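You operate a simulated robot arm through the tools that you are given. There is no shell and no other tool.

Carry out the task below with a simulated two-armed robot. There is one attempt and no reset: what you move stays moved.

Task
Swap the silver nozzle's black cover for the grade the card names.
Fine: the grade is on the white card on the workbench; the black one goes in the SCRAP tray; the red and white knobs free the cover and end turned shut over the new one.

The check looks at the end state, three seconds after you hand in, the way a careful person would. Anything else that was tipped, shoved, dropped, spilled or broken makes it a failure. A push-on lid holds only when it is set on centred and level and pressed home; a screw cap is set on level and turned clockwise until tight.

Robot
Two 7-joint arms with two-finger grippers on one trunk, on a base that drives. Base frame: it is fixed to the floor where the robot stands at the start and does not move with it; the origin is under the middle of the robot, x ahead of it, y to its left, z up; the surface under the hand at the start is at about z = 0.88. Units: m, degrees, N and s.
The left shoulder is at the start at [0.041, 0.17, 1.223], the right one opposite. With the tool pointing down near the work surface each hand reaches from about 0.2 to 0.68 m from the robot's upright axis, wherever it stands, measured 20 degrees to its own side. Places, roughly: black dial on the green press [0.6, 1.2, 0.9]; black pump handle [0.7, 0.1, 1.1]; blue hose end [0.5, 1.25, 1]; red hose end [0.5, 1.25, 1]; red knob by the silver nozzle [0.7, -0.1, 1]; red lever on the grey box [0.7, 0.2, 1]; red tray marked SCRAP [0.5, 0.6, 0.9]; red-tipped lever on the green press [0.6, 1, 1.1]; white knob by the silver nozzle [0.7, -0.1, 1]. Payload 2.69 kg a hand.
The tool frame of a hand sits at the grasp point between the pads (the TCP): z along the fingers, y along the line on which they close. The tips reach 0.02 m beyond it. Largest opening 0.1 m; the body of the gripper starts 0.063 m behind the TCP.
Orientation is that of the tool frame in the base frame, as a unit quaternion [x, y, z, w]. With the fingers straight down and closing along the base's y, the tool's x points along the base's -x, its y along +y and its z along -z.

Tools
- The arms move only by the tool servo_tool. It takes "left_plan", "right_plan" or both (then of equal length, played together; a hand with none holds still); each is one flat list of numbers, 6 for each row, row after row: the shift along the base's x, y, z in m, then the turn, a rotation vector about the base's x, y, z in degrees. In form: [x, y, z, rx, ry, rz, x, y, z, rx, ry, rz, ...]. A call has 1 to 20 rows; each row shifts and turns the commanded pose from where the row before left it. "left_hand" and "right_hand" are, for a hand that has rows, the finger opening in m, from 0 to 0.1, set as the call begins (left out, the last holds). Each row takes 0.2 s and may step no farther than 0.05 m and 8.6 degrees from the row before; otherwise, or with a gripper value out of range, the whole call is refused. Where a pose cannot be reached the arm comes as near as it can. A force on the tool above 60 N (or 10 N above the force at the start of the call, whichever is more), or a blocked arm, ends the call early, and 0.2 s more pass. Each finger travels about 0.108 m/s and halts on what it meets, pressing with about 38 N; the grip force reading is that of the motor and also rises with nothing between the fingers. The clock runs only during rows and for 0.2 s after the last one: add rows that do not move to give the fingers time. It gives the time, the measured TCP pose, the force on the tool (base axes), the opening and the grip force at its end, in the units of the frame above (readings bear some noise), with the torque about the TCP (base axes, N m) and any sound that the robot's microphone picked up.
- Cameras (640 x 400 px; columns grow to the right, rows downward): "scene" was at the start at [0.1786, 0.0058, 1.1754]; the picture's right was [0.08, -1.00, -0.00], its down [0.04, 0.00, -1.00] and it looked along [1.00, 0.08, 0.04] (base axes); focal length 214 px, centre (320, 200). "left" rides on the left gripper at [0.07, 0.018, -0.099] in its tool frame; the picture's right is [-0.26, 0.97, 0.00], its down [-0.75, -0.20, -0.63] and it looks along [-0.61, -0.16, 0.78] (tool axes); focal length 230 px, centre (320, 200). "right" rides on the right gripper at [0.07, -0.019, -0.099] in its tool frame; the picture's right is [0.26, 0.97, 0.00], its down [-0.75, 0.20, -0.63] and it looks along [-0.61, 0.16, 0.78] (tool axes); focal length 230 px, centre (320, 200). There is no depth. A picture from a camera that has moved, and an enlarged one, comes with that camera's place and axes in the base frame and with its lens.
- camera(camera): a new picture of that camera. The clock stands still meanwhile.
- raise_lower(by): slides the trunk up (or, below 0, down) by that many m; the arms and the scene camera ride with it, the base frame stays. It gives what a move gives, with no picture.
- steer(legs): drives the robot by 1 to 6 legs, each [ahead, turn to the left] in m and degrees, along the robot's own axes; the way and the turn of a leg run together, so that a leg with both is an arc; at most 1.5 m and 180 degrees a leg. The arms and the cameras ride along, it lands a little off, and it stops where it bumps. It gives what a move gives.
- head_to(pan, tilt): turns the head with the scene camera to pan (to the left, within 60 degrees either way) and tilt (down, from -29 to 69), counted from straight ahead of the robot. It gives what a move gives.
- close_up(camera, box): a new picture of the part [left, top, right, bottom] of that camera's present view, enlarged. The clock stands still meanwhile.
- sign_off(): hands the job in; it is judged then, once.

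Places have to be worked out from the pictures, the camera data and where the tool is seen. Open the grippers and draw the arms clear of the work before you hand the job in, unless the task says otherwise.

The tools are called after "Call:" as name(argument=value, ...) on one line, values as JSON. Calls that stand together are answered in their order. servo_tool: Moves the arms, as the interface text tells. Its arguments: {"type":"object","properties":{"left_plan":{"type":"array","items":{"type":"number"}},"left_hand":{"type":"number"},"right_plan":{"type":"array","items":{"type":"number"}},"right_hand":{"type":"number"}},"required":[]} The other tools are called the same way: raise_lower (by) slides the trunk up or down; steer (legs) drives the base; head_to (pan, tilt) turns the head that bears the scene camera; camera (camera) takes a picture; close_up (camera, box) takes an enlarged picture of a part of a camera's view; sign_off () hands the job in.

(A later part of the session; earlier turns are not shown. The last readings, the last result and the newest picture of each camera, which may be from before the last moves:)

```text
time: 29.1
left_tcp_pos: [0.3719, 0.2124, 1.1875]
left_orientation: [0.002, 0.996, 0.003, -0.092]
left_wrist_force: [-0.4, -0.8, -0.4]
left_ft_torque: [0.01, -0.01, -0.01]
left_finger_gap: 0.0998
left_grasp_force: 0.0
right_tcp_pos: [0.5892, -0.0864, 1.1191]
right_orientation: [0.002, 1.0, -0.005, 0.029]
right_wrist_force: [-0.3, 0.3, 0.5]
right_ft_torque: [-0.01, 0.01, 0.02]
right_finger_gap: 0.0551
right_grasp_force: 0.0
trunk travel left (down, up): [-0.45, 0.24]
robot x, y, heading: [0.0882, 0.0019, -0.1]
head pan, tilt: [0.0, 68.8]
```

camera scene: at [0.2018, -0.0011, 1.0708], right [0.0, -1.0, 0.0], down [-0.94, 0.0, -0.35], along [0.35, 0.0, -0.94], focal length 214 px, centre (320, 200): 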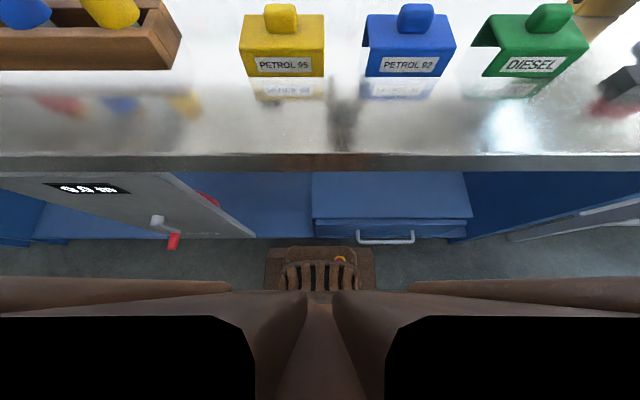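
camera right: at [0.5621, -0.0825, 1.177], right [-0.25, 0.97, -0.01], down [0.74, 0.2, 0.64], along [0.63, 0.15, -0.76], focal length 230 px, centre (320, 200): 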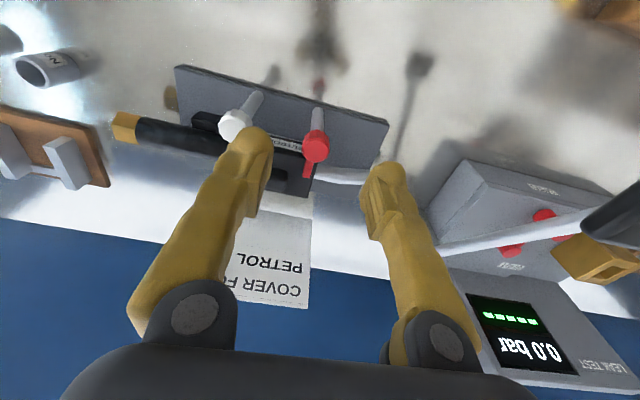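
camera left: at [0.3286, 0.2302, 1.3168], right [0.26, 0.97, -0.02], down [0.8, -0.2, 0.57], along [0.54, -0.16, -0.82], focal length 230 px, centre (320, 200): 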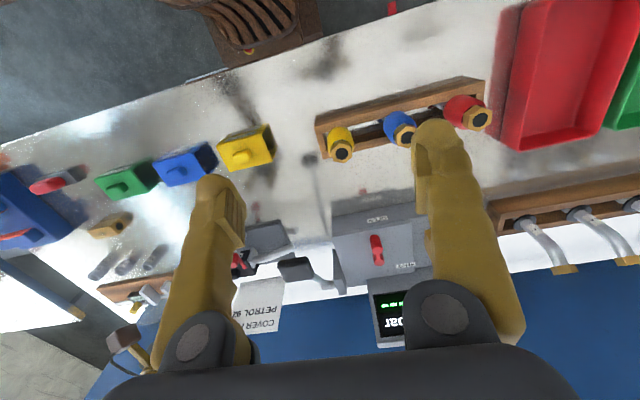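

Slow steps work. The base now stands at x ≈ 0.088; I'll check below for contact with the cabinet.

Call:
camera(camera="scene")

Call:
close_up(camera="scene", box=[230, 160, 490, 320])

```text
taken
camera scene: at [0.2328, -0.0008, 1.0708], right [0.0, -1.0, 0.0], down [-0.94, 0.0, -0.35], along [0.35, 0.0, -0.94], focal length 214 px, centre (320, 200)
```

scene: 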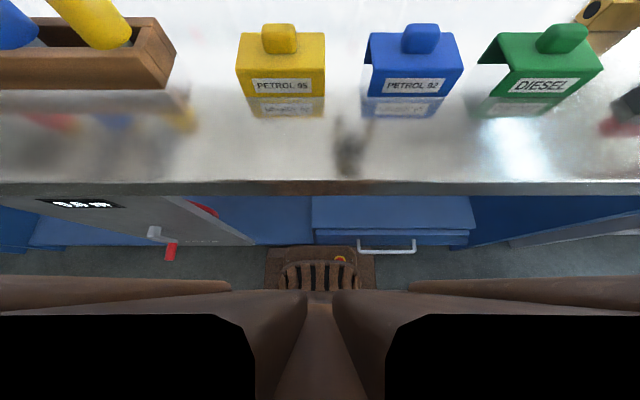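

```text
2.46 times, centred on (360, 240) of scene
camera zoom: at [0.2328, -0.0008, 1.0708], right [0.0, -1.0, 0.0], down [-0.94, 0.0, -0.35], along [0.35, 0.0, -0.94], focal length 528 px, centre (222, 102)
```

zoom: 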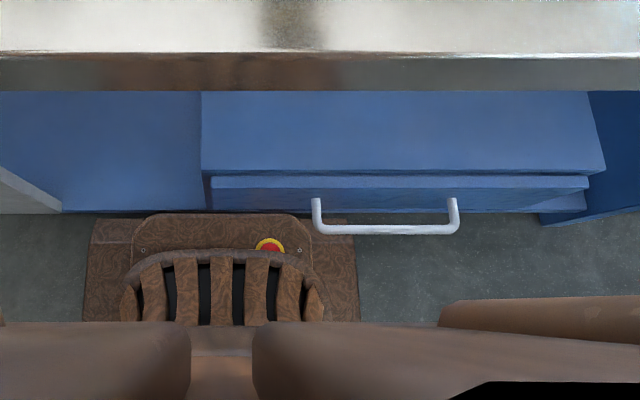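

Base is close to but seemingly not pushing the cabinet. Now I'll approach the red knob slowly, levelling the hand on the way.

Call:
servo_tool(right_plan=[0.007, 0.0023, -0.007, 0, 0.33, 0, 0.007, 0.0023, -0.007, 0, 0.33, 0, 0.007, 0.0023, -0.007, 0, 0.33, 0, 0.007, 0.0023, -0.007, 0, 0.33, 0, 0.007, 0.0023, -0.007, 0, 0.33, 0, 0.007, 0.0023, -0.007, 0, 0.33, 0, 0.007, 0.0023, -0.007, 0, 0.33, 0, 0.007, 0.0023, -0.007, 0, 0.33, 0, 0.007, 0.0023, -0.007, 0, 0.33, 0, 0.006, 0.0023, -0.007, 0, 0.33, 0, 0, 0, 0, 0, 0, 0, 0, 0, 0, 0, 0, 0])

Call:
camera(camera="right")

```text
time: 31.7
left_tcp_pos: [0.3712, 0.2113, 1.1881]
left_orientation: [0.003, 0.996, 0.003, -0.092]
left_wrist_force: [0.6, -0.6, -0.4]
left_ft_torque: [-0.01, 0.02, -0.01]
left_finger_gap: 0.1001
left_grasp_force: 0.1
right_tcp_pos: [0.658, -0.0614, 1.0482]
right_orientation: [0.002, 1.0, -0.006, 0.0]
right_wrist_force: [0.9, -0.1, 0.1]
right_ft_torque: [-0.01, 0.03, 0.0]
right_finger_gap: 0.055
right_grasp_force: 0.0
trunk travel left (down, up): [-0.45, 0.24]
robot x, y, heading: [0.0882, -0.0008, -0.0]
head pan, tilt: [0.0, 68.8]
```

```text
taken
camera right: at [0.589, -0.0793, 1.1488], right [-0.25, 0.97, -0.01], down [0.75, 0.2, 0.63], along [0.61, 0.15, -0.78], focal length 230 px, centre (320, 200)
```

right: 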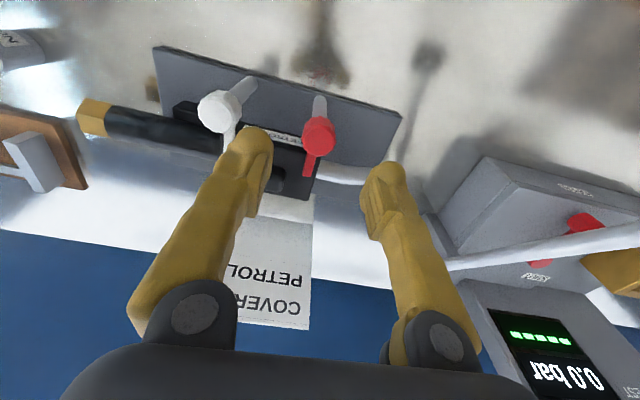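

Positioning is precise when slow. I'll zoom to verify the red knob lies on the tool axis.

Call:
close_up(camera="right", box=[240, 80, 400, 200])

Call:
head_to(pan=-8, tilt=20)

Call:
close_up(camera="scene", box=[230, 80, 410, 230])

```text
3.33 times, centred on (320, 140) of right
camera zoom: at [0.589, -0.0793, 1.1488], right [-0.25, 0.97, -0.01], down [0.75, 0.2, 0.63], along [0.61, 0.15, -0.78], focal length 767 px, centre (320, 400)
```

zoom: 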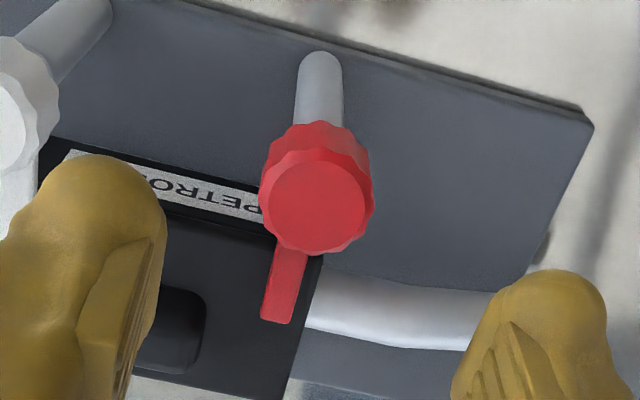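

```text
time: 32.9
left_tcp_pos: [0.3696, 0.2114, 1.1877]
left_orientation: [0.002, 0.996, 0.003, -0.09]
left_wrist_force: [-0.3, -0.6, -0.2]
left_ft_torque: [-0.03, 0.03, -0.01]
left_finger_gap: 0.1
left_grasp_force: 0.0
right_tcp_pos: [0.6589, -0.0605, 1.0481]
right_orientation: [0.002, 1.0, -0.004, 0.0]
right_wrist_force: [0.1, -0.6, -0.6]
right_ft_torque: [0.0, 0.05, 0.01]
right_finger_gap: 0.055
right_grasp_force: 0.1
trunk travel left (down, up): [-0.45, 0.24]
robot x, y, heading: [0.0906, 0.0005, 0.1]
head pan, tilt: [-8.0, 20.0]
```

```text
2.67 times, centred on (320, 155) of scene
camera zoom: at [0.2695, -0.0138, 1.1378], right [-0.14, -0.99, 0.0], down [-0.35, 0.05, -0.93], along [0.92, -0.13, -0.36], focal length 572 px, centre (320, 320)
```

zoom: 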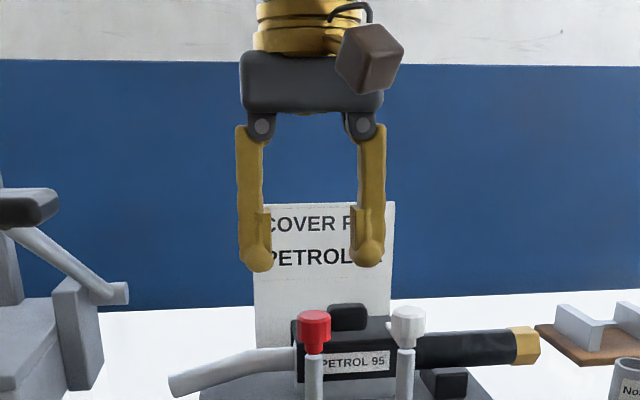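

Red knob centre confirmed at about (0.660, -0.0625). I'll descend so the pads straddle the head, without closing yet.

Call:
servo_tool(right_plan=[0.001, -0.001, -0.008, 0, 0, 0, 0, -0.001, -0.008, 0, 0, 0, 0, 0, -0.008, 0, 0, 0, 0, 0, -0.008, 0, 0, 0, 0, 0, -0.008, 0, 0, 0, 0, 0, -0.008, 0, 0, 0, 0, 0, -0.008, 0, 0, 0, 0, 0, -0.006, 0, 0, 0, 0, 0, 0, 0, 0, 0])

Call:
camera(camera="right")

Call:
close_up(camera="scene", box=[250, 130, 410, 240])

```text
time: 34.9
left_tcp_pos: [0.3713, 0.2111, 1.1896]
left_orientation: [0.003, 0.996, 0.003, -0.089]
left_wrist_force: [0.1, 1.0, 0.5]
left_ft_torque: [0.0, 0.02, 0.0]
left_finger_gap: 0.0999
left_grasp_force: 0.0
right_tcp_pos: [0.6591, -0.0644, 0.9875]
right_orientation: [0.002, 1.0, -0.005, 0.001]
right_wrist_force: [0.0, -0.3, 0.1]
right_ft_torque: [-0.02, 0.01, -0.01]
right_finger_gap: 0.0549
right_grasp_force: 0.0
trunk travel left (down, up): [-0.45, 0.24]
robot x, y, heading: [0.0909, 0.0016, -0.2]
head pan, tilt: [-8.0, 20.0]
```

```text
taken
camera right: at [0.5902, -0.0814, 1.0873], right [-0.25, 0.97, -0.01], down [0.75, 0.2, 0.63], along [0.61, 0.15, -0.78], focal length 230 px, centre (320, 200)
```

right: 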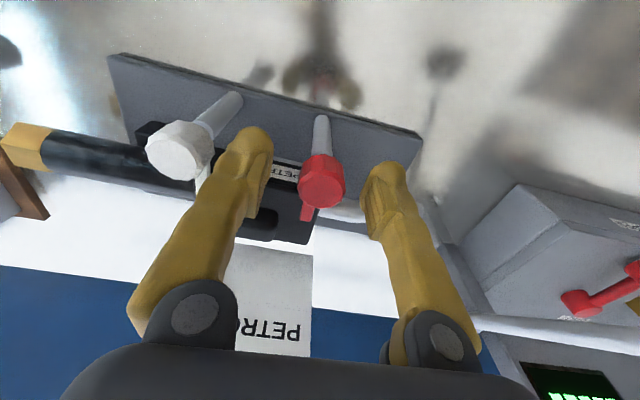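

```text
3.64 times, centred on (330, 185) of scene
camera zoom: at [0.2692, -0.0138, 1.1379], right [-0.14, -0.99, 0.0], down [-0.35, 0.05, -0.93], along [0.93, -0.13, -0.36], focal length 780 px, centre (284, 254)
```

zoom: 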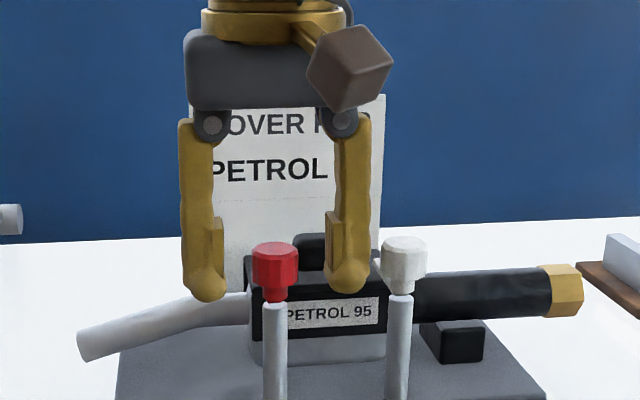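

The head is centred between the pads. Closing on the red knob.

Call:
servo_tool(right_plan=[0, 0, 0, 0, 0, 0, 0, 0, 0, 0, 0, 0, 0, 0, 0, 0, 0, 0, 0, 0, 0, 0, 0, 0], right_hand=0.01)

```text
time: 35.9
left_tcp_pos: [0.3709, 0.2119, 1.1882]
left_orientation: [0.003, 0.996, 0.003, -0.09]
left_wrist_force: [-0.5, -0.2, 0.8]
left_ft_torque: [0.0, 0.01, -0.01]
left_finger_gap: 0.0998
left_grasp_force: 0.1
right_tcp_pos: [0.6602, -0.0625, 0.9871]
right_orientation: [0.002, 1.0, -0.005, 0.0]
right_wrist_force: [0.4, 5.4, -3.0]
right_ft_torque: [0.07, -0.2, 0.02]
right_finger_gap: 0.0235
right_grasp_force: 44.9
trunk travel left (down, up): [-0.45, 0.24]
robot x, y, heading: [0.0881, -0.0012, -0.2]
head pan, tilt: [-8.0, 20.0]
```

Gripped (gap 23.5 mm). I'll turn it counter-clockwise (seen from above) by 24° first to see how it behaves.

Call:
servo_tool(right_plan=[0, 0, 0, 0, 0, 4, 0, 0, 0, 0, 0, 4, 0, 0, 0, 0, 0, 4, 0, 0, 0, 0, 0, 4, 0, 0, 0, 0, 0, 4, 0, 0, 0, 0, 0, 4])

Call:
close_up(camera="scene", box=[250, 130, 410, 240])

Call:
camera(camera="right")

```text
time: 37.2
left_tcp_pos: [0.371, 0.2129, 1.1886]
left_orientation: [0.003, 0.996, 0.002, -0.089]
left_wrist_force: [0.7, 0.6, -0.2]
left_ft_torque: [0.01, -0.01, -0.01]
left_finger_gap: 0.1002
left_grasp_force: 0.2
right_tcp_pos: [0.6604, -0.0615, 0.9857]
right_orientation: [-0.206, 0.979, -0.004, 0.001]
right_wrist_force: [-2.6, 8.0, 1.3]
right_ft_torque: [0.19, -0.15, 0.0]
right_finger_gap: 0.0237
right_grasp_force: 44.9
trunk travel left (down, up): [-0.45, 0.24]
robot x, y, heading: [0.0866, 0.0004, 0.2]
head pan, tilt: [-8.0, 20.0]
```

```text
3.64 times, centred on (330, 185) of scene
camera zoom: at [0.2686, -0.0129, 1.138], right [-0.14, -0.99, 0.0], down [-0.35, 0.05, -0.93], along [0.93, -0.13, -0.36], focal length 780 px, centre (284, 254)
```

zoom: 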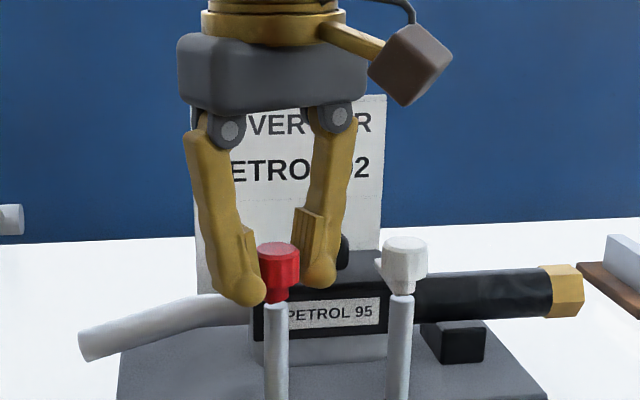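

```text
taken
camera right: at [0.6033, -0.1071, 1.087], right [-0.63, 0.78, -0.01], down [0.6, 0.49, 0.63], along [0.49, 0.39, -0.78], focal length 230 px, centre (320, 200)
```

right: 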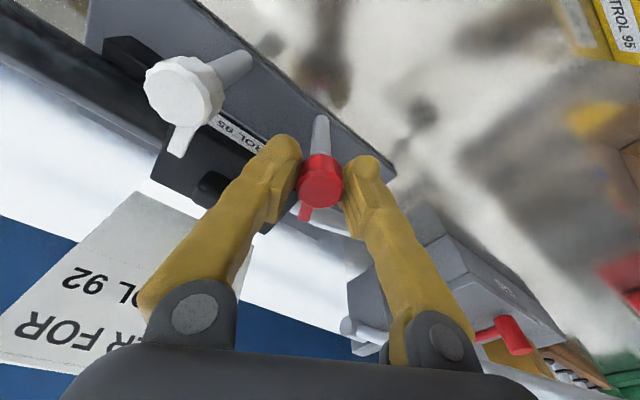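

The tab turns with the knob at negligible torque. Continuing to about 90°.

Call:
servo_tool(right_plan=[0, 0, 0, 0, 0, 4.2, 0, 0, 0, 0, 0, 4.2, 0, 0, 0, 0, 0, 4.2, 0, 0, 0, 0, 0, 4.2, 0, 0, 0, 0, 0, 4.2, 0, 0, 0, 0, 0, 4.2, 0, 0, 0, 0, 0, 4.2, 0, 0, 0, 0, 0, 4.2, 0, 0, 0, 0, 0, 4.2, 0, 0, 0, 0, 0, 4.2, 0, 0, 0, 0, 0, 4.2, 0, 0, 0, 0, 0, 4.2, 0, 0, 0, 0, 0, 4.2, 0, 0, 0, 0, 0, 4.2, 0, 0, 0, 0, 0, 4.2, 0, 0, 0, 0, 0, 4.2])

Call:
close_up(camera="scene", box=[250, 130, 410, 240])

Call:
camera(camera="right")

```text
time: 40.6
left_tcp_pos: [0.3711, 0.2127, 1.1885]
left_orientation: [0.002, 0.996, 0.002, -0.089]
left_wrist_force: [0.1, -0.6, 0.1]
left_ft_torque: [-0.02, -0.01, 0.01]
left_finger_gap: 0.0999
left_grasp_force: 0.0
right_tcp_pos: [0.6585, -0.0645, 0.9865]
right_orientation: [0.713, -0.701, 0.001, -0.002]
right_wrist_force: [-12.0, 4.6, -4.0]
right_ft_torque: [0.18, 0.15, -0.48]
right_finger_gap: 0.0233
right_grasp_force: 45.1
trunk travel left (down, up): [-0.45, 0.24]
robot x, y, heading: [0.0885, -0.002, 0.1]
head pan, tilt: [-8.0, 20.0]
```

```text
3.64 times, centred on (330, 185) of scene
camera zoom: at [0.2677, -0.0134, 1.1381], right [-0.14, -0.99, 0.0], down [-0.35, 0.05, -0.93], along [0.93, -0.13, -0.36], focal length 780 px, centre (284, 254)
```

zoom: 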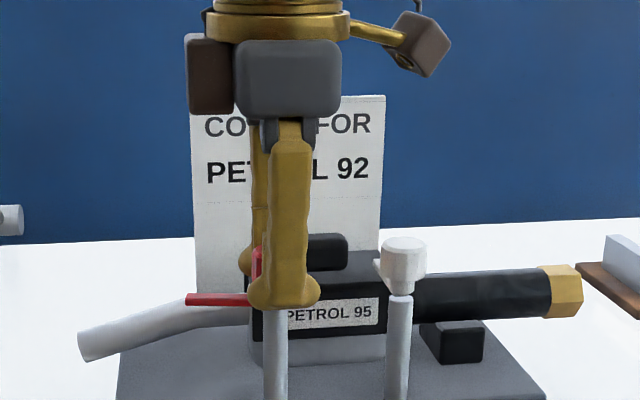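

```text
taken
camera right: at [0.6784, -0.1337, 1.0869], right [-0.96, -0.27, -0.01], down [-0.22, 0.75, 0.63], along [-0.17, 0.61, -0.78], focal length 230 px, centre (320, 200)
```

right: 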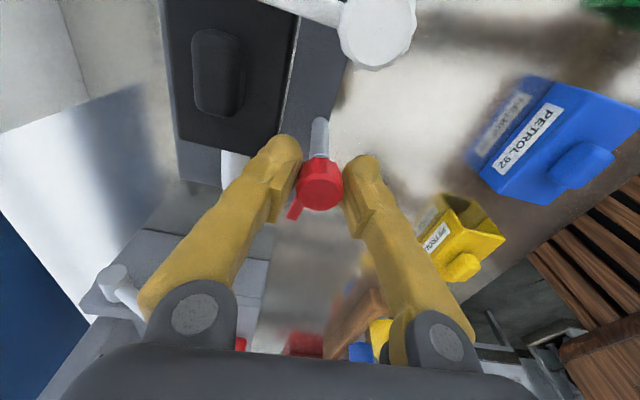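

The red tab now points clear of the cover (+y). I'll open just slightly and lift off.

Call:
servo_tool(right_plan=[0, 0, 0, 0, 0, 0, 0, 0, 0, 0, 0, 0, 0, 0, 0.008, 0, 0, 0, 0, 0, 0.008, 0, 0, 0, 0, 0, 0.008, 0, 0, 0, 0, 0, 0.008, 0, 0, 0, 0, 0, 0.008, 0, 0, 0, 0, 0, 0.008, 0, 0, 0, 0, 0, 0, 0, 0, 0], right_hand=0.034)

Call:
camera(camera="right")

Call:
close_up(camera="scene", box=[250, 130, 410, 240])

```text
time: 42.6
left_tcp_pos: [0.3702, 0.2122, 1.1892]
left_orientation: [0.002, 0.996, 0.003, -0.089]
left_wrist_force: [-0.4, -0.7, 0.2]
left_ft_torque: [-0.01, -0.01, -0.01]
left_finger_gap: 0.1001
left_grasp_force: 0.1
right_tcp_pos: [0.6601, -0.0638, 1.0351]
right_orientation: [0.713, -0.701, 0.002, -0.004]
right_wrist_force: [0.5, 0.0, -1.0]
right_ft_torque: [0.01, 0.02, 0.0]
right_finger_gap: 0.034
right_grasp_force: 0.1
trunk travel left (down, up): [-0.45, 0.24]
robot x, y, heading: [0.086, -0.0063, 0.0]
head pan, tilt: [-8.0, 20.0]
```

```text
taken
camera right: at [0.6796, -0.1335, 1.1347], right [-0.96, -0.27, -0.01], down [-0.22, 0.75, 0.63], along [-0.17, 0.61, -0.78], focal length 230 px, centre (320, 200)
```

right: 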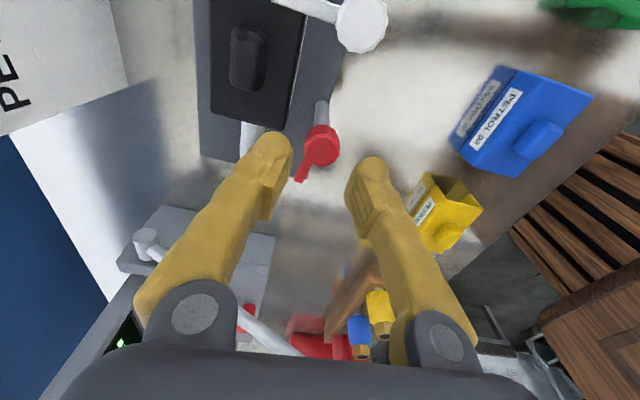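

```text
3.64 times, centred on (330, 185) of scene
camera zoom: at [0.2688, -0.0138, 1.138], right [-0.14, -0.99, 0.0], down [-0.35, 0.05, -0.93], along [0.93, -0.13, -0.36], focal length 780 px, centre (284, 254)
```

zoom: 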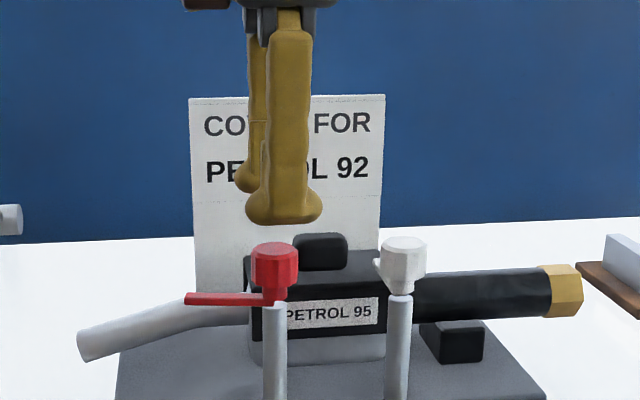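

Red is open. Now rotate the hand back to yaw 0 and move over the white knob at (0.661, -0.135).

Call:
servo_tool(right_plan=[0, -0.004, 0, 0, 0, -5, 0, -0.004, 0, 0, 0, -5, 0, -0.004, 0, 0, 0, -5, 0, -0.004, 0, 0, 0, -5, 0, -0.004, 0, 0, 0, -5, 0, -0.004, 0, 0, 0, -5, 0, -0.004, 0, 0, 0, -5, 0, -0.004, 0, 0, 0, -5, 0, -0.004, 0, 0, 0, -5, 0, -0.004, 0, 0, 0, -5, 0, -0.004, 0, 0, 0, -5, 0, -0.004, 0, 0, 0, -5, 0, -0.004, 0, 0, 0, -5, 0, -0.004, 0, 0, 0, -5, 0, -0.004, 0, 0, 0, -5, 0, -0.004, 0, 0, 0, -5, 0, -0.004, 0, 0, 0, -5, 0, -0.003, 0, 0, 0, -5, 0, 0, 0, 0, 0, 0], right_hand=0.05)

Call:
camera(camera="right")

Call:
close_up(camera="right", box=[240, 80, 400, 200])

Call:
close_up(camera="scene", box=[250, 130, 410, 240])

```text
time: 46.6
left_tcp_pos: [0.37, 0.2112, 1.1898]
left_orientation: [0.003, 0.996, 0.003, -0.088]
left_wrist_force: [-0.1, 0.1, 0.0]
left_ft_torque: [-0.02, -0.02, -0.01]
left_finger_gap: 0.0999
left_grasp_force: 0.1
right_tcp_pos: [0.6593, -0.1348, 1.0349]
right_orientation: [-0.008, 1.0, -0.004, 0.0]
right_wrist_force: [0.0, 0.5, 0.9]
right_ft_torque: [0.01, -0.03, 0.01]
right_finger_gap: 0.0504
right_grasp_force: 0.1
trunk travel left (down, up): [-0.45, 0.24]
robot x, y, heading: [0.0901, -0.004, -0.2]
head pan, tilt: [-8.0, 20.0]
```

```text
taken
camera right: at [0.5904, -0.1539, 1.1351], right [-0.27, 0.96, -0.01], down [0.75, 0.22, 0.63], along [0.61, 0.16, -0.78], focal length 230 px, centre (320, 200)
```

right: 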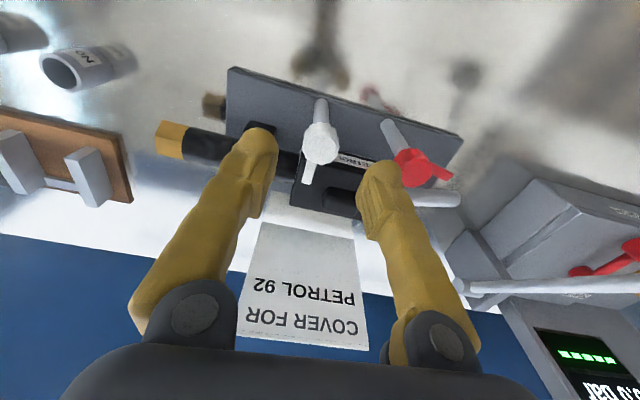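

```text
3.33 times, centred on (320, 140) of right
camera zoom: at [0.5904, -0.1539, 1.1351], right [-0.27, 0.96, -0.01], down [0.75, 0.22, 0.63], along [0.61, 0.16, -0.78], focal length 767 px, centre (320, 400)
```

zoom: 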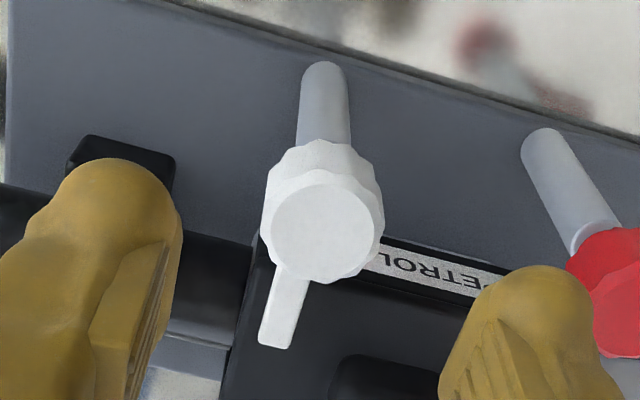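

```text
3.64 times, centred on (330, 185) of scene
camera zoom: at [0.2688, -0.0138, 1.138], right [-0.14, -0.99, 0.0], down [-0.35, 0.05, -0.93], along [0.93, -0.13, -0.36], focal length 780 px, centre (284, 254)
```

zoom: 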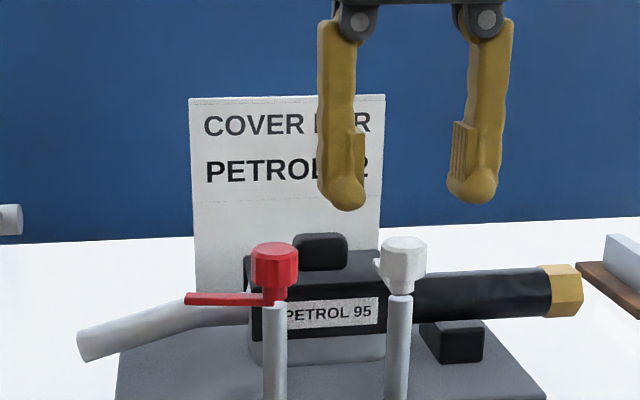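

White knob centre ≈ (0.660, -0.135), right on the tool axis. Descending and gripping.

Call:
servo_tool(right_plan=[0.001, 0, -0.008, 0, 0, 0, 0, 0, -0.008, 0, 0, 0, 0, 0, -0.008, 0, 0, 0, 0, 0, -0.008, 0, 0, 0, 0, 0, -0.008, 0, 0, 0, 0, 0, -0.008, 0, 0, 0, 0, 0, 0, 0, 0, 0])

Call:
servo_tool(right_plan=[0, 0, 0, 0, 0, 0, 0, 0, 0, 0, 0, 0, 0, 0, 0, 0, 0, 0, 0, 0, 0, 0, 0, 0], right_hand=0.01)

Call:
servo_tool(right_plan=[0, 0, 0, 0, 0, -4, 0, 0, 0, 0, 0, -4, 0, 0, 0, 0, 0, -4, 0, 0, 0, 0, 0, -4, 0, 0, 0, 0, 0, -4, 0, 0, 0, 0, 0, -4])

Call:
close_up(camera="scene", box=[250, 130, 410, 240])

```text
time: 48.2
left_tcp_pos: [0.3708, 0.2112, 1.1891]
left_orientation: [0.004, 0.996, 0.003, -0.089]
left_wrist_force: [0.8, -0.2, 0.4]
left_ft_torque: [0.0, -0.01, -0.03]
left_finger_gap: 0.1
left_grasp_force: 0.0
right_tcp_pos: [0.6598, -0.1354, 0.9867]
right_orientation: [-0.008, 1.0, -0.005, 0.0]
right_wrist_force: [-0.1, 0.0, 0.5]
right_ft_torque: [-0.02, -0.01, 0.02]
right_finger_gap: 0.0499
right_grasp_force: 0.0
trunk travel left (down, up): [-0.45, 0.24]
robot x, y, heading: [0.0921, -0.0002, -0.3]
head pan, tilt: [-8.0, 20.0]
```

```text
time: 49.2
left_tcp_pos: [0.3717, 0.2116, 1.1888]
left_orientation: [0.002, 0.996, 0.002, -0.09]
left_wrist_force: [0.2, -0.3, -0.3]
left_ft_torque: [0.0, 0.04, -0.04]
left_finger_gap: 0.1
left_grasp_force: 0.1
right_tcp_pos: [0.66, -0.1356, 0.9859]
right_orientation: [-0.009, 1.0, -0.004, -0.001]
right_wrist_force: [0.0, 1.9, -3.9]
right_ft_torque: [0.07, -0.13, -0.04]
right_finger_gap: 0.0237
right_grasp_force: 45.1
trunk travel left (down, up): [-0.45, 0.24]
robot x, y, heading: [0.0875, 0.0016, 0.0]
head pan, tilt: [-8.0, 20.0]
```

```text
time: 50.6
left_tcp_pos: [0.3712, 0.2106, 1.1883]
left_orientation: [0.003, 0.996, 0.003, -0.089]
left_wrist_force: [-0.9, 0.5, 0.2]
left_ft_torque: [-0.01, 0.0, -0.02]
left_finger_gap: 0.0999
left_grasp_force: 0.0
right_tcp_pos: [0.6602, -0.1358, 0.9873]
right_orientation: [0.2, 0.98, -0.006, -0.001]
right_wrist_force: [-2.8, -4.6, -0.9]
right_ft_torque: [0.02, 0.15, 0.0]
right_finger_gap: 0.0238
right_grasp_force: 45.1
trunk travel left (down, up): [-0.45, 0.24]
robot x, y, heading: [0.0885, -0.0018, -0.0]
head pan, tilt: [-8.0, 20.0]
```

```text
3.64 times, centred on (330, 185) of scene
camera zoom: at [0.2687, -0.0143, 1.138], right [-0.14, -0.99, 0.0], down [-0.35, 0.05, -0.93], along [0.93, -0.13, -0.36], focal length 780 px, centre (284, 254)
```

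zoom: 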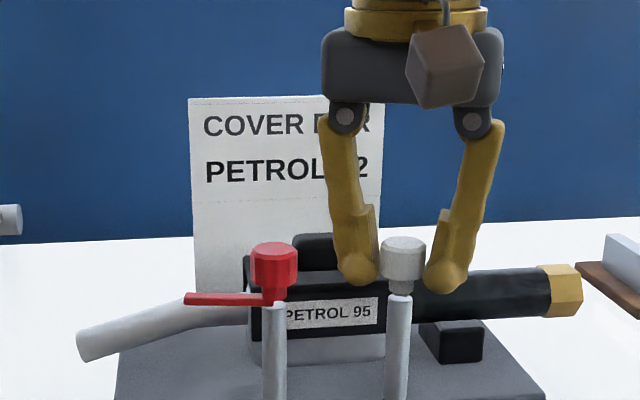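

Turning freely clockwise with low torque. Continuing to about 90°.

Call:
servo_tool(right_plan=[0, 0, 0, 0, 0, -4.2, 0, 0, 0, 0, 0, -4.2, 0, 0, 0, 0, 0, -4.2, 0, 0, 0, 0, 0, -4.2, 0, 0, 0, 0, 0, -4.2, 0, 0, 0, 0, 0, -4.2, 0, 0, 0, 0, 0, -4.2, 0, 0, 0, 0, 0, -4.2, 0, 0, 0, 0, 0, -4.2, 0, 0, 0, 0, 0, -4.2, 0, 0, 0, 0, 0, -4.2, 0, 0, 0, 0, 0, -4.2, 0, 0, 0, 0, 0, -4.2, 0, 0, 0, 0, 0, -4.2, 0, 0, 0, 0, 0, -4.2, 0, 0, 0, 0, 0, -4.2])

Call:
camera(camera="right")

Call:
close_up(camera="scene", box=[250, 130, 410, 240])

```text
time: 54.0
left_tcp_pos: [0.3698, 0.2107, 1.1898]
left_orientation: [0.003, 0.996, 0.003, -0.088]
left_wrist_force: [0.8, -0.2, -0.2]
left_ft_torque: [0.0, -0.01, 0.0]
left_finger_gap: 0.1001
left_grasp_force: 0.1
right_tcp_pos: [0.6595, -0.1352, 0.9872]
right_orientation: [0.709, 0.706, -0.004, -0.001]
right_wrist_force: [-10.9, -4.1, 4.6]
right_ft_torque: [-0.17, 0.13, 0.44]
right_finger_gap: 0.0232
right_grasp_force: 45.2
trunk travel left (down, up): [-0.45, 0.24]
robot x, y, heading: [0.0883, -0.0034, -0.0]
head pan, tilt: [-8.0, 20.0]
```

```text
taken
camera right: at [0.6421, -0.0652, 1.0871], right [0.97, 0.25, -0.01], down [0.2, -0.75, 0.63], along [0.15, -0.61, -0.78], focal length 230 px, centre (320, 200)
```

right: 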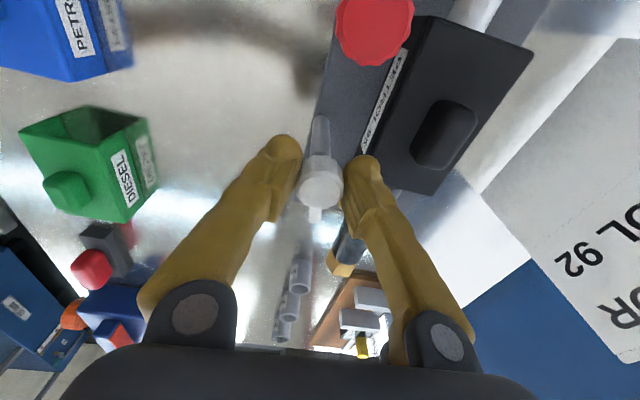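

```text
3.64 times, centred on (330, 185) of scene
camera zoom: at [0.2672, -0.0143, 1.1383], right [-0.14, -0.99, 0.0], down [-0.35, 0.05, -0.93], along [0.93, -0.13, -0.35], focal length 780 px, centre (284, 254)
```

zoom: 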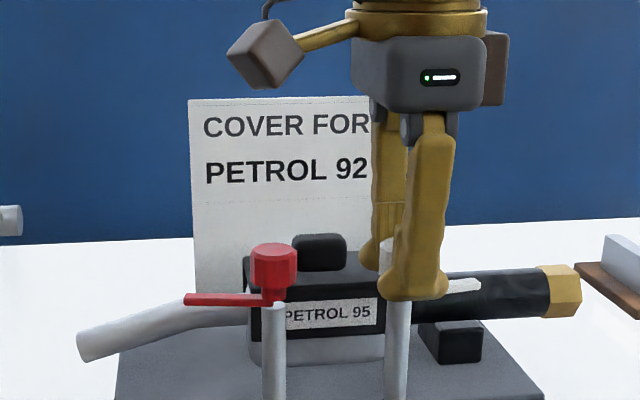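

White is open as well (tab toward -y). Release slightly, lift off, and get a top view of the cover.

Call:
servo_tool(right_plan=[0, 0, 0, 0, 0, 0, 0, 0, 0, 0, 0, 0, 0, 0, 0.008, 0, 0, 0, 0, 0, 0.008, 0, 0, 0, 0, 0, 0.008, 0, 0, 0, 0, 0, 0.008, 0, 0, 0, 0, 0, 0.008, 0, 0, 0, 0, 0, 0.008, 0, 0, 0, 0, 0, 0.008, 0, 0, 0, 0, 0, 0, 0, 0, 0], right_hand=0.034)

Call:
servo_tool(right_plan=[0, 0.002, 0, 0, 0, 5, 0, 0.002, 0, 0, 0, 5, 0, 0.002, 0, 0, 0, 5, 0, 0.002, 0, 0, 0, 5, 0, 0.002, 0, 0, 0, 5, 0, 0.002, 0, 0, 0, 5, 0, 0.002, 0, 0, 0, 5, 0, 0.002, 0, 0, 0, 5, 0, 0.002, 0, 0, 0, 5, 0, 0.002, 0, 0, 0, 5, 0, 0.002, 0, 0, 0, 5, 0, 0.002, 0, 0, 0, 5, 0, 0.002, 0, 0, 0, 5, 0, 0.002, 0, 0, 0, 5, 0, 0.002, 0, 0, 0, 5, 0, 0.002, 0, 0, 0, 5, 0, 0.002, 0, 0, 0, 5, 0, 0.004, 0, 0, 0, 4, 0, 0, 0, 0, 0, 0], right_hand=0.06)

Call:
camera(camera="right")

Call:
close_up(camera="right", box=[220, 60, 420, 210])

Call:
close_up(camera="scene", box=[250, 130, 410, 240])

```text
time: 56.2
left_tcp_pos: [0.3718, 0.2106, 1.1886]
left_orientation: [0.003, 0.996, 0.003, -0.09]
left_wrist_force: [-0.4, -0.1, 0.2]
left_ft_torque: [0.01, -0.02, 0.01]
left_finger_gap: 0.0999
left_grasp_force: 0.0
right_tcp_pos: [0.661, -0.1349, 1.0417]
right_orientation: [0.708, 0.706, -0.005, -0.002]
right_wrist_force: [-0.3, -0.1, -0.1]
right_ft_torque: [0.01, 0.0, 0.03]
right_finger_gap: 0.0339
right_grasp_force: 0.0
trunk travel left (down, up): [-0.45, 0.24]
robot x, y, heading: [0.0853, -0.0027, 0.1]
head pan, tilt: [-8.0, 20.0]
```

```text
time: 60.2
left_tcp_pos: [0.371, 0.2117, 1.1892]
left_orientation: [0.004, 0.996, 0.003, -0.09]
left_wrist_force: [0.5, 0.1, 0.1]
left_ft_torque: [-0.01, 0.02, -0.03]
left_finger_gap: 0.0998
left_grasp_force: 0.1
right_tcp_pos: [0.6596, -0.0967, 1.0425]
right_orientation: [0.01, 1.0, -0.005, 0.0]
right_wrist_force: [-0.4, 0.6, 0.2]
right_ft_torque: [0.01, -0.02, 0.0]
right_finger_gap: 0.0598
right_grasp_force: 0.1
trunk travel left (down, up): [-0.45, 0.24]
robot x, y, heading: [0.0878, 0.0009, 0.0]
head pan, tilt: [-8.0, 20.0]
```

```text
taken
camera right: at [0.5909, -0.1131, 1.1434], right [-0.24, 0.97, -0.01], down [0.75, 0.19, 0.63], along [0.61, 0.14, -0.78], focal length 230 px, centre (320, 200)
```

right: 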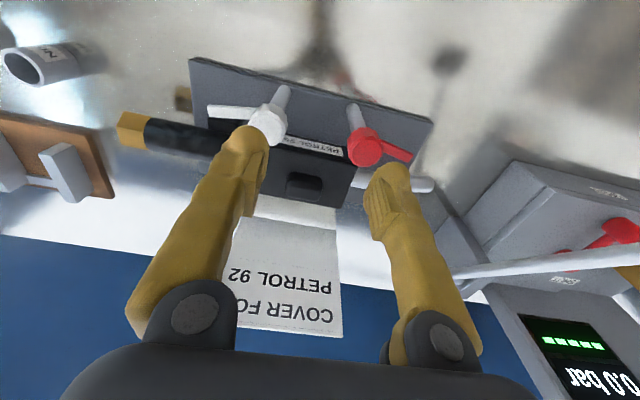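

```text
2.67 times, centred on (320, 135) of right
camera zoom: at [0.5909, -0.1131, 1.1434], right [-0.24, 0.97, -0.01], down [0.75, 0.19, 0.63], along [0.61, 0.14, -0.78], focal length 614 px, centre (320, 373)
```

zoom: 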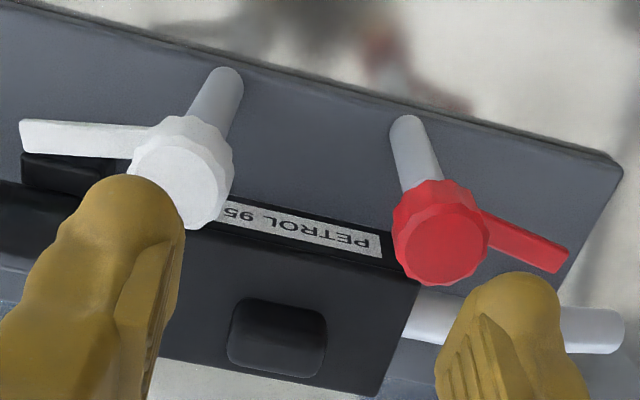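

```text
3.64 times, centred on (330, 185) of scene
camera zoom: at [0.2689, -0.0139, 1.138], right [-0.14, -0.99, 0.0], down [-0.35, 0.05, -0.93], along [0.93, -0.13, -0.36], focal length 780 px, centre (284, 254)
```

zoom: 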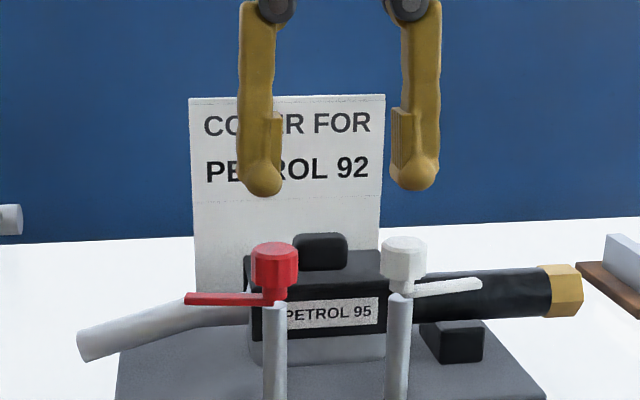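

Both tabs are clear. Cover knob estimated at (0.7215, -0.0985), z 0.954–0.972. I'll advance slowly above it to check reach.

Call:
servo_tool(right_plan=[0.006, 0, -0.001, 0, 0, 0, 0.006, 0, -0.001, 0, 0, 0, 0.006, 0, -0.001, 0, 0, 0, 0.006, 0, -0.001, 0, 0, 0, 0.006, 0, -0.001, 0, 0, 0, 0.006, 0, -0.001, 0, 0, 0, 0.006, 0, -0.001, 0, 0, 0, 0.006, -0.001, -0.001, 0, 0, 0, 0.006, -0.001, -0.001, 0, 0, -0.5, 0.006, 0, -0.001, 0, 0, -0.5, 0, 0, 0, 0, 0, 0, 0, 0, 0, 0, 0, 0])

Call:
camera(camera="right")

Call:
close_up(camera="scene", box=[250, 100, 410, 210])

```text
time: 61.5
left_tcp_pos: [0.35, 0.2113, 1.1777]
left_orientation: [0.003, 0.994, 0.003, -0.114]
left_wrist_force: [-0.3, -0.2, -0.2]
left_ft_torque: [0.0, -0.05, -0.01]
left_finger_gap: 0.0999
left_grasp_force: 0.1
right_tcp_pos: [0.6775, -0.0949, 1.0481]
right_orientation: [0.011, 1.0, -0.004, 0.008]
right_wrist_force: [-0.7, 0.0, -0.1]
right_ft_torque: [-0.04, -0.05, 0.01]
right_finger_gap: 0.0599
right_grasp_force: 0.1
trunk travel left (down, up): [-0.45, 0.24]
robot x, y, heading: [0.0855, 0.0006, -0.1]
head pan, tilt: [-8.0, 20.0]
stopped in row 6 (right hand): the arm was blocked; the commanded pose is now the measured one
```

```text
taken
camera right: at [0.6052, -0.1117, 1.1472], right [-0.24, 0.97, -0.01], down [0.74, 0.19, 0.64], along [0.62, 0.14, -0.77], focal length 230 px, centre (320, 200)
```

right: 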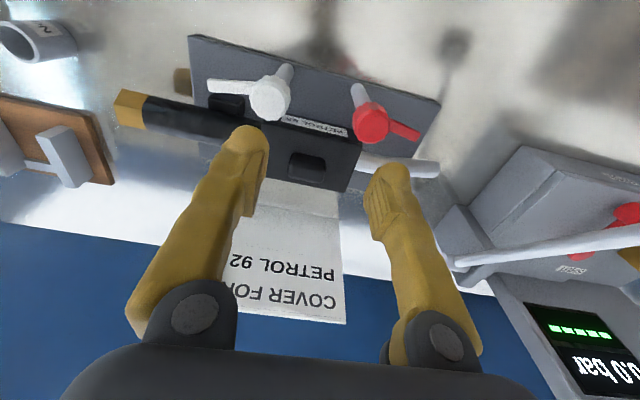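

```text
3.64 times, centred on (330, 155) of scene
camera zoom: at [0.2689, -0.013, 1.138], right [-0.14, -0.99, 0.0], down [-0.35, 0.05, -0.93], along [0.93, -0.13, -0.36], focal length 780 px, centre (284, 364)
```

zoom: 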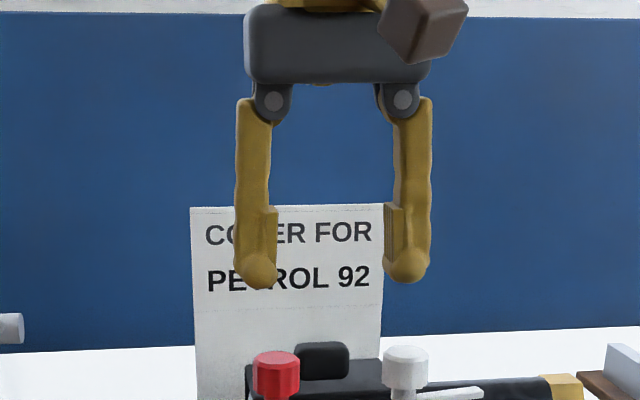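

The reach limit bites at this height because the wrist is above the shoulder. I'll raise the trunk 12 cm so the arm works lower relative to the shoulder, then retry.

Call:
raise_lower(by=0.12)

Call:
servo_tool(right_plan=[0, 0, -0.01, 0, 0, 0, 0, 0, -0.01, 0, 0.3, 0, 0, 0, -0.01, 0, 0.3, 0, 0, 0, -0.01, 0, 0.3, 0, 0, 0, -0.01, 0, 0, 0, 0, 0, -0.01, 0, 0, 0, 0, 0, -0.01, 0, 0, 0, 0, 0, -0.01, 0, 0, 0, 0, 0, -0.01, 0, 0, 0, 0, 0, -0.01, 0, 0, 0, 0, 0, 0, 0, 0, 0])

```text
time: 61.8
left_tcp_pos: [0.3272, 0.2115, 1.1699]
left_orientation: [0.004, 0.99, 0.003, -0.139]
left_wrist_force: [-1.8, 0.3, -0.5]
left_ft_torque: [-0.01, -0.08, 0.01]
left_finger_gap: 0.1
left_grasp_force: 0.0
right_tcp_pos: [0.6604, -0.0951, 1.0608]
right_orientation: [0.01, 1.0, -0.005, 0.018]
right_wrist_force: [-1.1, -0.5, 0.3]
right_ft_torque: [-0.01, -0.05, 0.03]
right_finger_gap: 0.0598
right_grasp_force: 0.0
trunk travel left (down, up): [-0.453, 0.237]
robot x, y, heading: [0.0894, -0.0001, -0.3]
head pan, tilt: [-8.0, 20.0]
stopped: the arm was blocked; the commanded pose is now the measured one
```

```text
time: 63.2
left_tcp_pos: [0.3087, 0.2133, 1.1612]
left_orientation: [0.004, 0.987, 0.003, -0.163]
left_wrist_force: [0.0, 0.5, -0.7]
left_ft_torque: [-0.02, 0.09, -0.03]
left_finger_gap: 0.1
left_grasp_force: 0.0
right_tcp_pos: [0.657, -0.0942, 1.0151]
right_orientation: [0.012, 1.0, -0.005, 0.023]
right_wrist_force: [0.2, 0.0, -0.8]
right_ft_torque: [0.0, 0.0, 0.01]
right_finger_gap: 0.0601
right_grasp_force: 0.0
trunk travel left (down, up): [-0.453, 0.237]
robot x, y, heading: [0.0852, 0.0015, -0.1]
head pan, tilt: [-8.0, 20.0]
stopped in row 7 (right hand): the force on the tool passed its limit at 69 N (the readings are from after the stop); the commanded pose is now the measured one
```

Careful: the trunk raise stalled, so my descent touched down on the knob heads. I'll lift straight up gently and inspect.

Call:
servo_tool(right_plan=[0, 0, 0, 0, 0, 0, 0, 0, 0.005, 0, 0, 0, 0, 0, 0.005, 0, 0, 0, 0, 0, 0.005, 0, 0, 0, 0, 0, 0.005, 0, 0, 0, 0, 0, 0.005, 0, 0, 0, 0, 0, 0.005, 0, 0, 0, 0, 0, 0, 0, 0, 0])

Call:
camera(camera="right")

Call:
close_up(camera="scene", box=[250, 130, 410, 240])

```text
time: 65.0
left_tcp_pos: [0.3097, 0.212, 1.1615]
left_orientation: [0.005, 0.987, 0.005, -0.161]
left_wrist_force: [-0.6, 0.5, 0.2]
left_ft_torque: [-0.01, -0.01, 0.02]
left_finger_gap: 0.1
left_grasp_force: 0.0
right_tcp_pos: [0.6544, -0.0953, 1.0456]
right_orientation: [0.013, 1.0, -0.004, 0.025]
right_wrist_force: [-1.1, 0.4, 0.7]
right_ft_torque: [0.01, -0.01, -0.01]
right_finger_gap: 0.0598
right_grasp_force: 0.0
trunk travel left (down, up): [-0.453, 0.237]
robot x, y, heading: [0.0878, -0.0, 0.0]
head pan, tilt: [-8.0, 20.0]
```

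```text
taken
camera right: at [0.5801, -0.1119, 1.1424], right [-0.23, 0.97, -0.02], down [0.72, 0.19, 0.66], along [0.65, 0.14, -0.75], focal length 230 px, centre (320, 200)
```

right: 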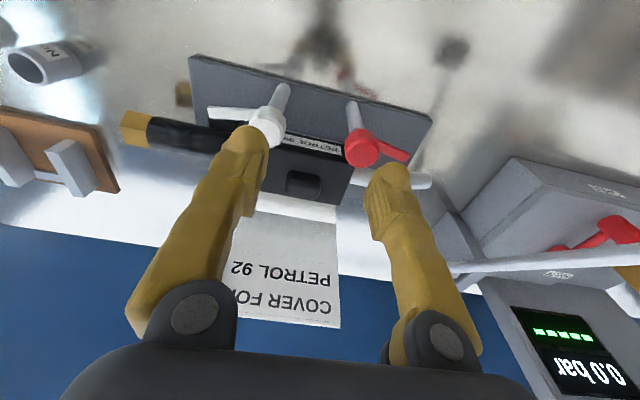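

```text
3.64 times, centred on (330, 185) of scene
camera zoom: at [0.2703, -0.0139, 1.1402], right [-0.14, -0.99, 0.0], down [-0.35, 0.05, -0.93], along [0.92, -0.13, -0.36], focal length 780 px, centre (284, 254)
```

zoom: 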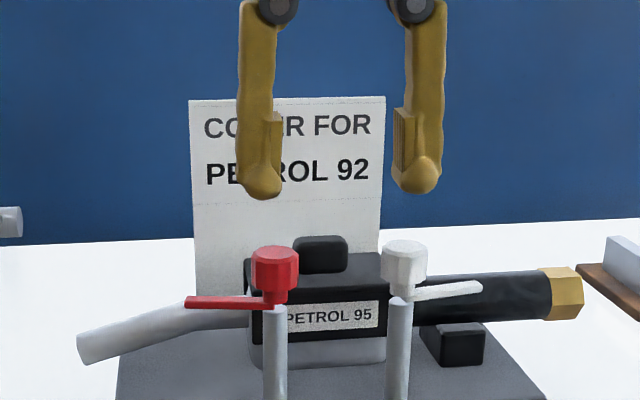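

Nothing changed on the fixture. Now that the arms are settled and not stretched, I'll try raising the trunk in a smaller amount.

Call:
raise_lower(by=0.08)

```text
time: 66.2
left_tcp_pos: [0.3078, 0.2119, 1.2417]
left_orientation: [0.005, 0.987, 0.004, -0.163]
left_wrist_force: [0.2, 0.0, 0.1]
left_ft_torque: [0.02, -0.03, -0.03]
left_finger_gap: 0.1
left_grasp_force: 0.1
right_tcp_pos: [0.6543, -0.0946, 1.1237]
right_orientation: [0.012, 1.0, -0.003, 0.023]
right_wrist_force: [-0.1, 0.1, 0.1]
right_ft_torque: [-0.02, -0.01, 0.01]
right_finger_gap: 0.0602
right_grasp_force: 0.2
trunk travel left (down, up): [-0.533, 0.157]
robot x, y, heading: [0.0896, 0.0004, 0.1]
head pan, tilt: [-8.0, 20.0]
```

The trunk is up 8 cm. Descend (levelling) to z≈1.035, still above the knob heads, at the present x.

Call:
servo_tool(right_plan=[0, 0, -0.009, 0, 0.3, 0.2, 0, 0, -0.009, 0, 0.3, 0.2, 0, 0, -0.009, 0, 0.3, 0.2, 0, 0, -0.009, 0, 0.3, 0.2, 0, 0, -0.009, 0, 0.3, 0.2, 0, 0, -0.009, 0, 0.3, 0.2, 0, 0, -0.009, 0, 0.3, 0.2, 0, 0, -0.009, 0, 0.3, 0, 0, 0, -0.009, 0, 0.2, 0, 0, -0.002, -0.004, 0, 0, 0, 0, 0, 0, 0, 0, 0])

```text
time: 68.6
left_tcp_pos: [0.3089, 0.2109, 1.2417]
left_orientation: [0.004, 0.986, 0.004, -0.164]
left_wrist_force: [0.5, 0.6, 0.2]
left_ft_torque: [-0.02, -0.01, 0.01]
left_finger_gap: 0.1
left_grasp_force: 0.0
right_tcp_pos: [0.6532, -0.0978, 1.0403]
right_orientation: [0.0, 1.0, -0.005, 0.001]
right_wrist_force: [0.2, 0.5, -0.3]
right_ft_torque: [0.02, -0.05, 0.0]
right_finger_gap: 0.06
right_grasp_force: 0.1
trunk travel left (down, up): [-0.533, 0.157]
robot x, y, heading: [0.0867, -0.0034, 0.1]
head pan, tilt: [-8.0, 20.0]
```

Level at (0.653, -0.098, 1.040). Now advance slowly in x with a check partway.

Call:
servo_tool(right_plan=[0.004, 0, 0, 0, 0, 0, 0.004, 0, 0, 0, 0, 0, 0.004, 0, 0, 0, 0, 0, 0.004, 0, 0, 0, 0, 0, 0.004, 0, 0, 0, 0, 0, 0.004, 0, 0, 0, 0, 0, 0.004, 0, 0, 0, 0, 0, 0.004, 0, 0, 0, 0, 0, 0.004, 0, 0, 0, 0, 0, 0, 0, 0, 0, 0, 0, 0, 0, 0, 0, 0, 0])

```text
time: 69.3
left_tcp_pos: [0.2824, 0.213, 1.2334]
left_orientation: [0.005, 0.982, 0.005, -0.188]
left_wrist_force: [-0.6, -0.2, -0.3]
left_ft_torque: [-0.05, -0.04, 0.01]
left_finger_gap: 0.0998
left_grasp_force: 0.0
right_tcp_pos: [0.6474, -0.0961, 1.0517]
right_orientation: [0.0, 1.0, -0.004, 0.011]
right_wrist_force: [-0.9, 0.0, -0.4]
right_ft_torque: [-0.05, -0.07, 0.03]
right_finger_gap: 0.0601
right_grasp_force: 0.1
trunk travel left (down, up): [-0.533, 0.157]
robot x, y, heading: [0.0901, -0.0016, 0.1]
head pan, tilt: [-8.0, 20.0]
stopped in row 3 (right hand): the arm was blocked; the commanded pose is now the measured one
```

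The stall isn't simply reach; to ease the wrist I'll tilt the hand 15° forward (fingers pointing forward-down), which also brings the wrist back toward the robot, after letting it settle.

Call:
servo_tool(right_plan=[0, 0, 0, 0, 0, 0, 0, 0, 0, 0, 0, 0, 0, 0, 0.002, 0, -1.5, 0, 0, 0, 0, 0, -1.5, 0, 0, 0, 0, 0, -1.5, 0, 0, 0, 0, 0, -1.5, 0, 0, 0, 0, 0, -1.5, 0, 0, 0, 0, 0, -1.5, 0, 0, 0, 0, 0, -1.5, 0, 0, 0, 0, 0, -1.5, 0, 0, 0, 0, 0, -1.5, 0, 0, 0, 0, 0, 0, 0])

```text
time: 71.9
left_tcp_pos: [0.2857, 0.2118, 1.2342]
left_orientation: [0.003, 0.982, 0.004, -0.188]
left_wrist_force: [-0.2, 0.8, -1.0]
left_ft_torque: [-0.02, -0.02, 0.03]
left_finger_gap: 0.1
left_grasp_force: 0.0
right_tcp_pos: [0.6476, -0.0979, 1.0515]
right_orientation: [0.001, 0.992, -0.005, 0.127]
right_wrist_force: [-0.5, 0.1, -0.4]
right_ft_torque: [-0.01, 0.01, 0.01]
right_finger_gap: 0.06
right_grasp_force: 0.1
trunk travel left (down, up): [-0.533, 0.157]
robot x, y, heading: [0.0905, 0.0009, -0.1]
head pan, tilt: [-8.0, 20.0]
```

Tilted ~14.6° and steady. Now advance slowly toward the cover knob.

Call:
servo_tool(right_plan=[0.004, 0, 0, 0, 0, 0, 0.004, 0, 0, 0, 0, 0, 0.004, 0, 0, 0, 0, 0, 0.004, 0, 0, 0, 0, 0, 0.004, 0, 0, 0, 0, 0, 0.004, 0, 0, 0, 0, 0, 0.004, 0, 0, 0, 0, 0, 0.004, 0, 0, 0, 0, 0, 0.004, 0, 0, 0, 0, 0, 0, 0, 0, 0, 0, 0])

```text
time: 74.1
left_tcp_pos: [0.2855, 0.2118, 1.234]
left_orientation: [0.004, 0.982, 0.003, -0.188]
left_wrist_force: [0.1, 0.2, -0.5]
left_ft_torque: [0.0, 0.0, 0.01]
left_finger_gap: 0.0999
left_grasp_force: 0.0
right_tcp_pos: [0.685, -0.0963, 1.0502]
right_orientation: [0.001, 0.992, -0.004, 0.127]
right_wrist_force: [-0.5, -0.1, -0.1]
right_ft_torque: [0.01, -0.02, 0.0]
right_finger_gap: 0.0598
right_grasp_force: 0.0
trunk travel left (down, up): [-0.533, 0.157]
robot x, y, heading: [0.0867, 0.0011, -0.1]
head pan, tilt: [-8.0, 20.0]
```

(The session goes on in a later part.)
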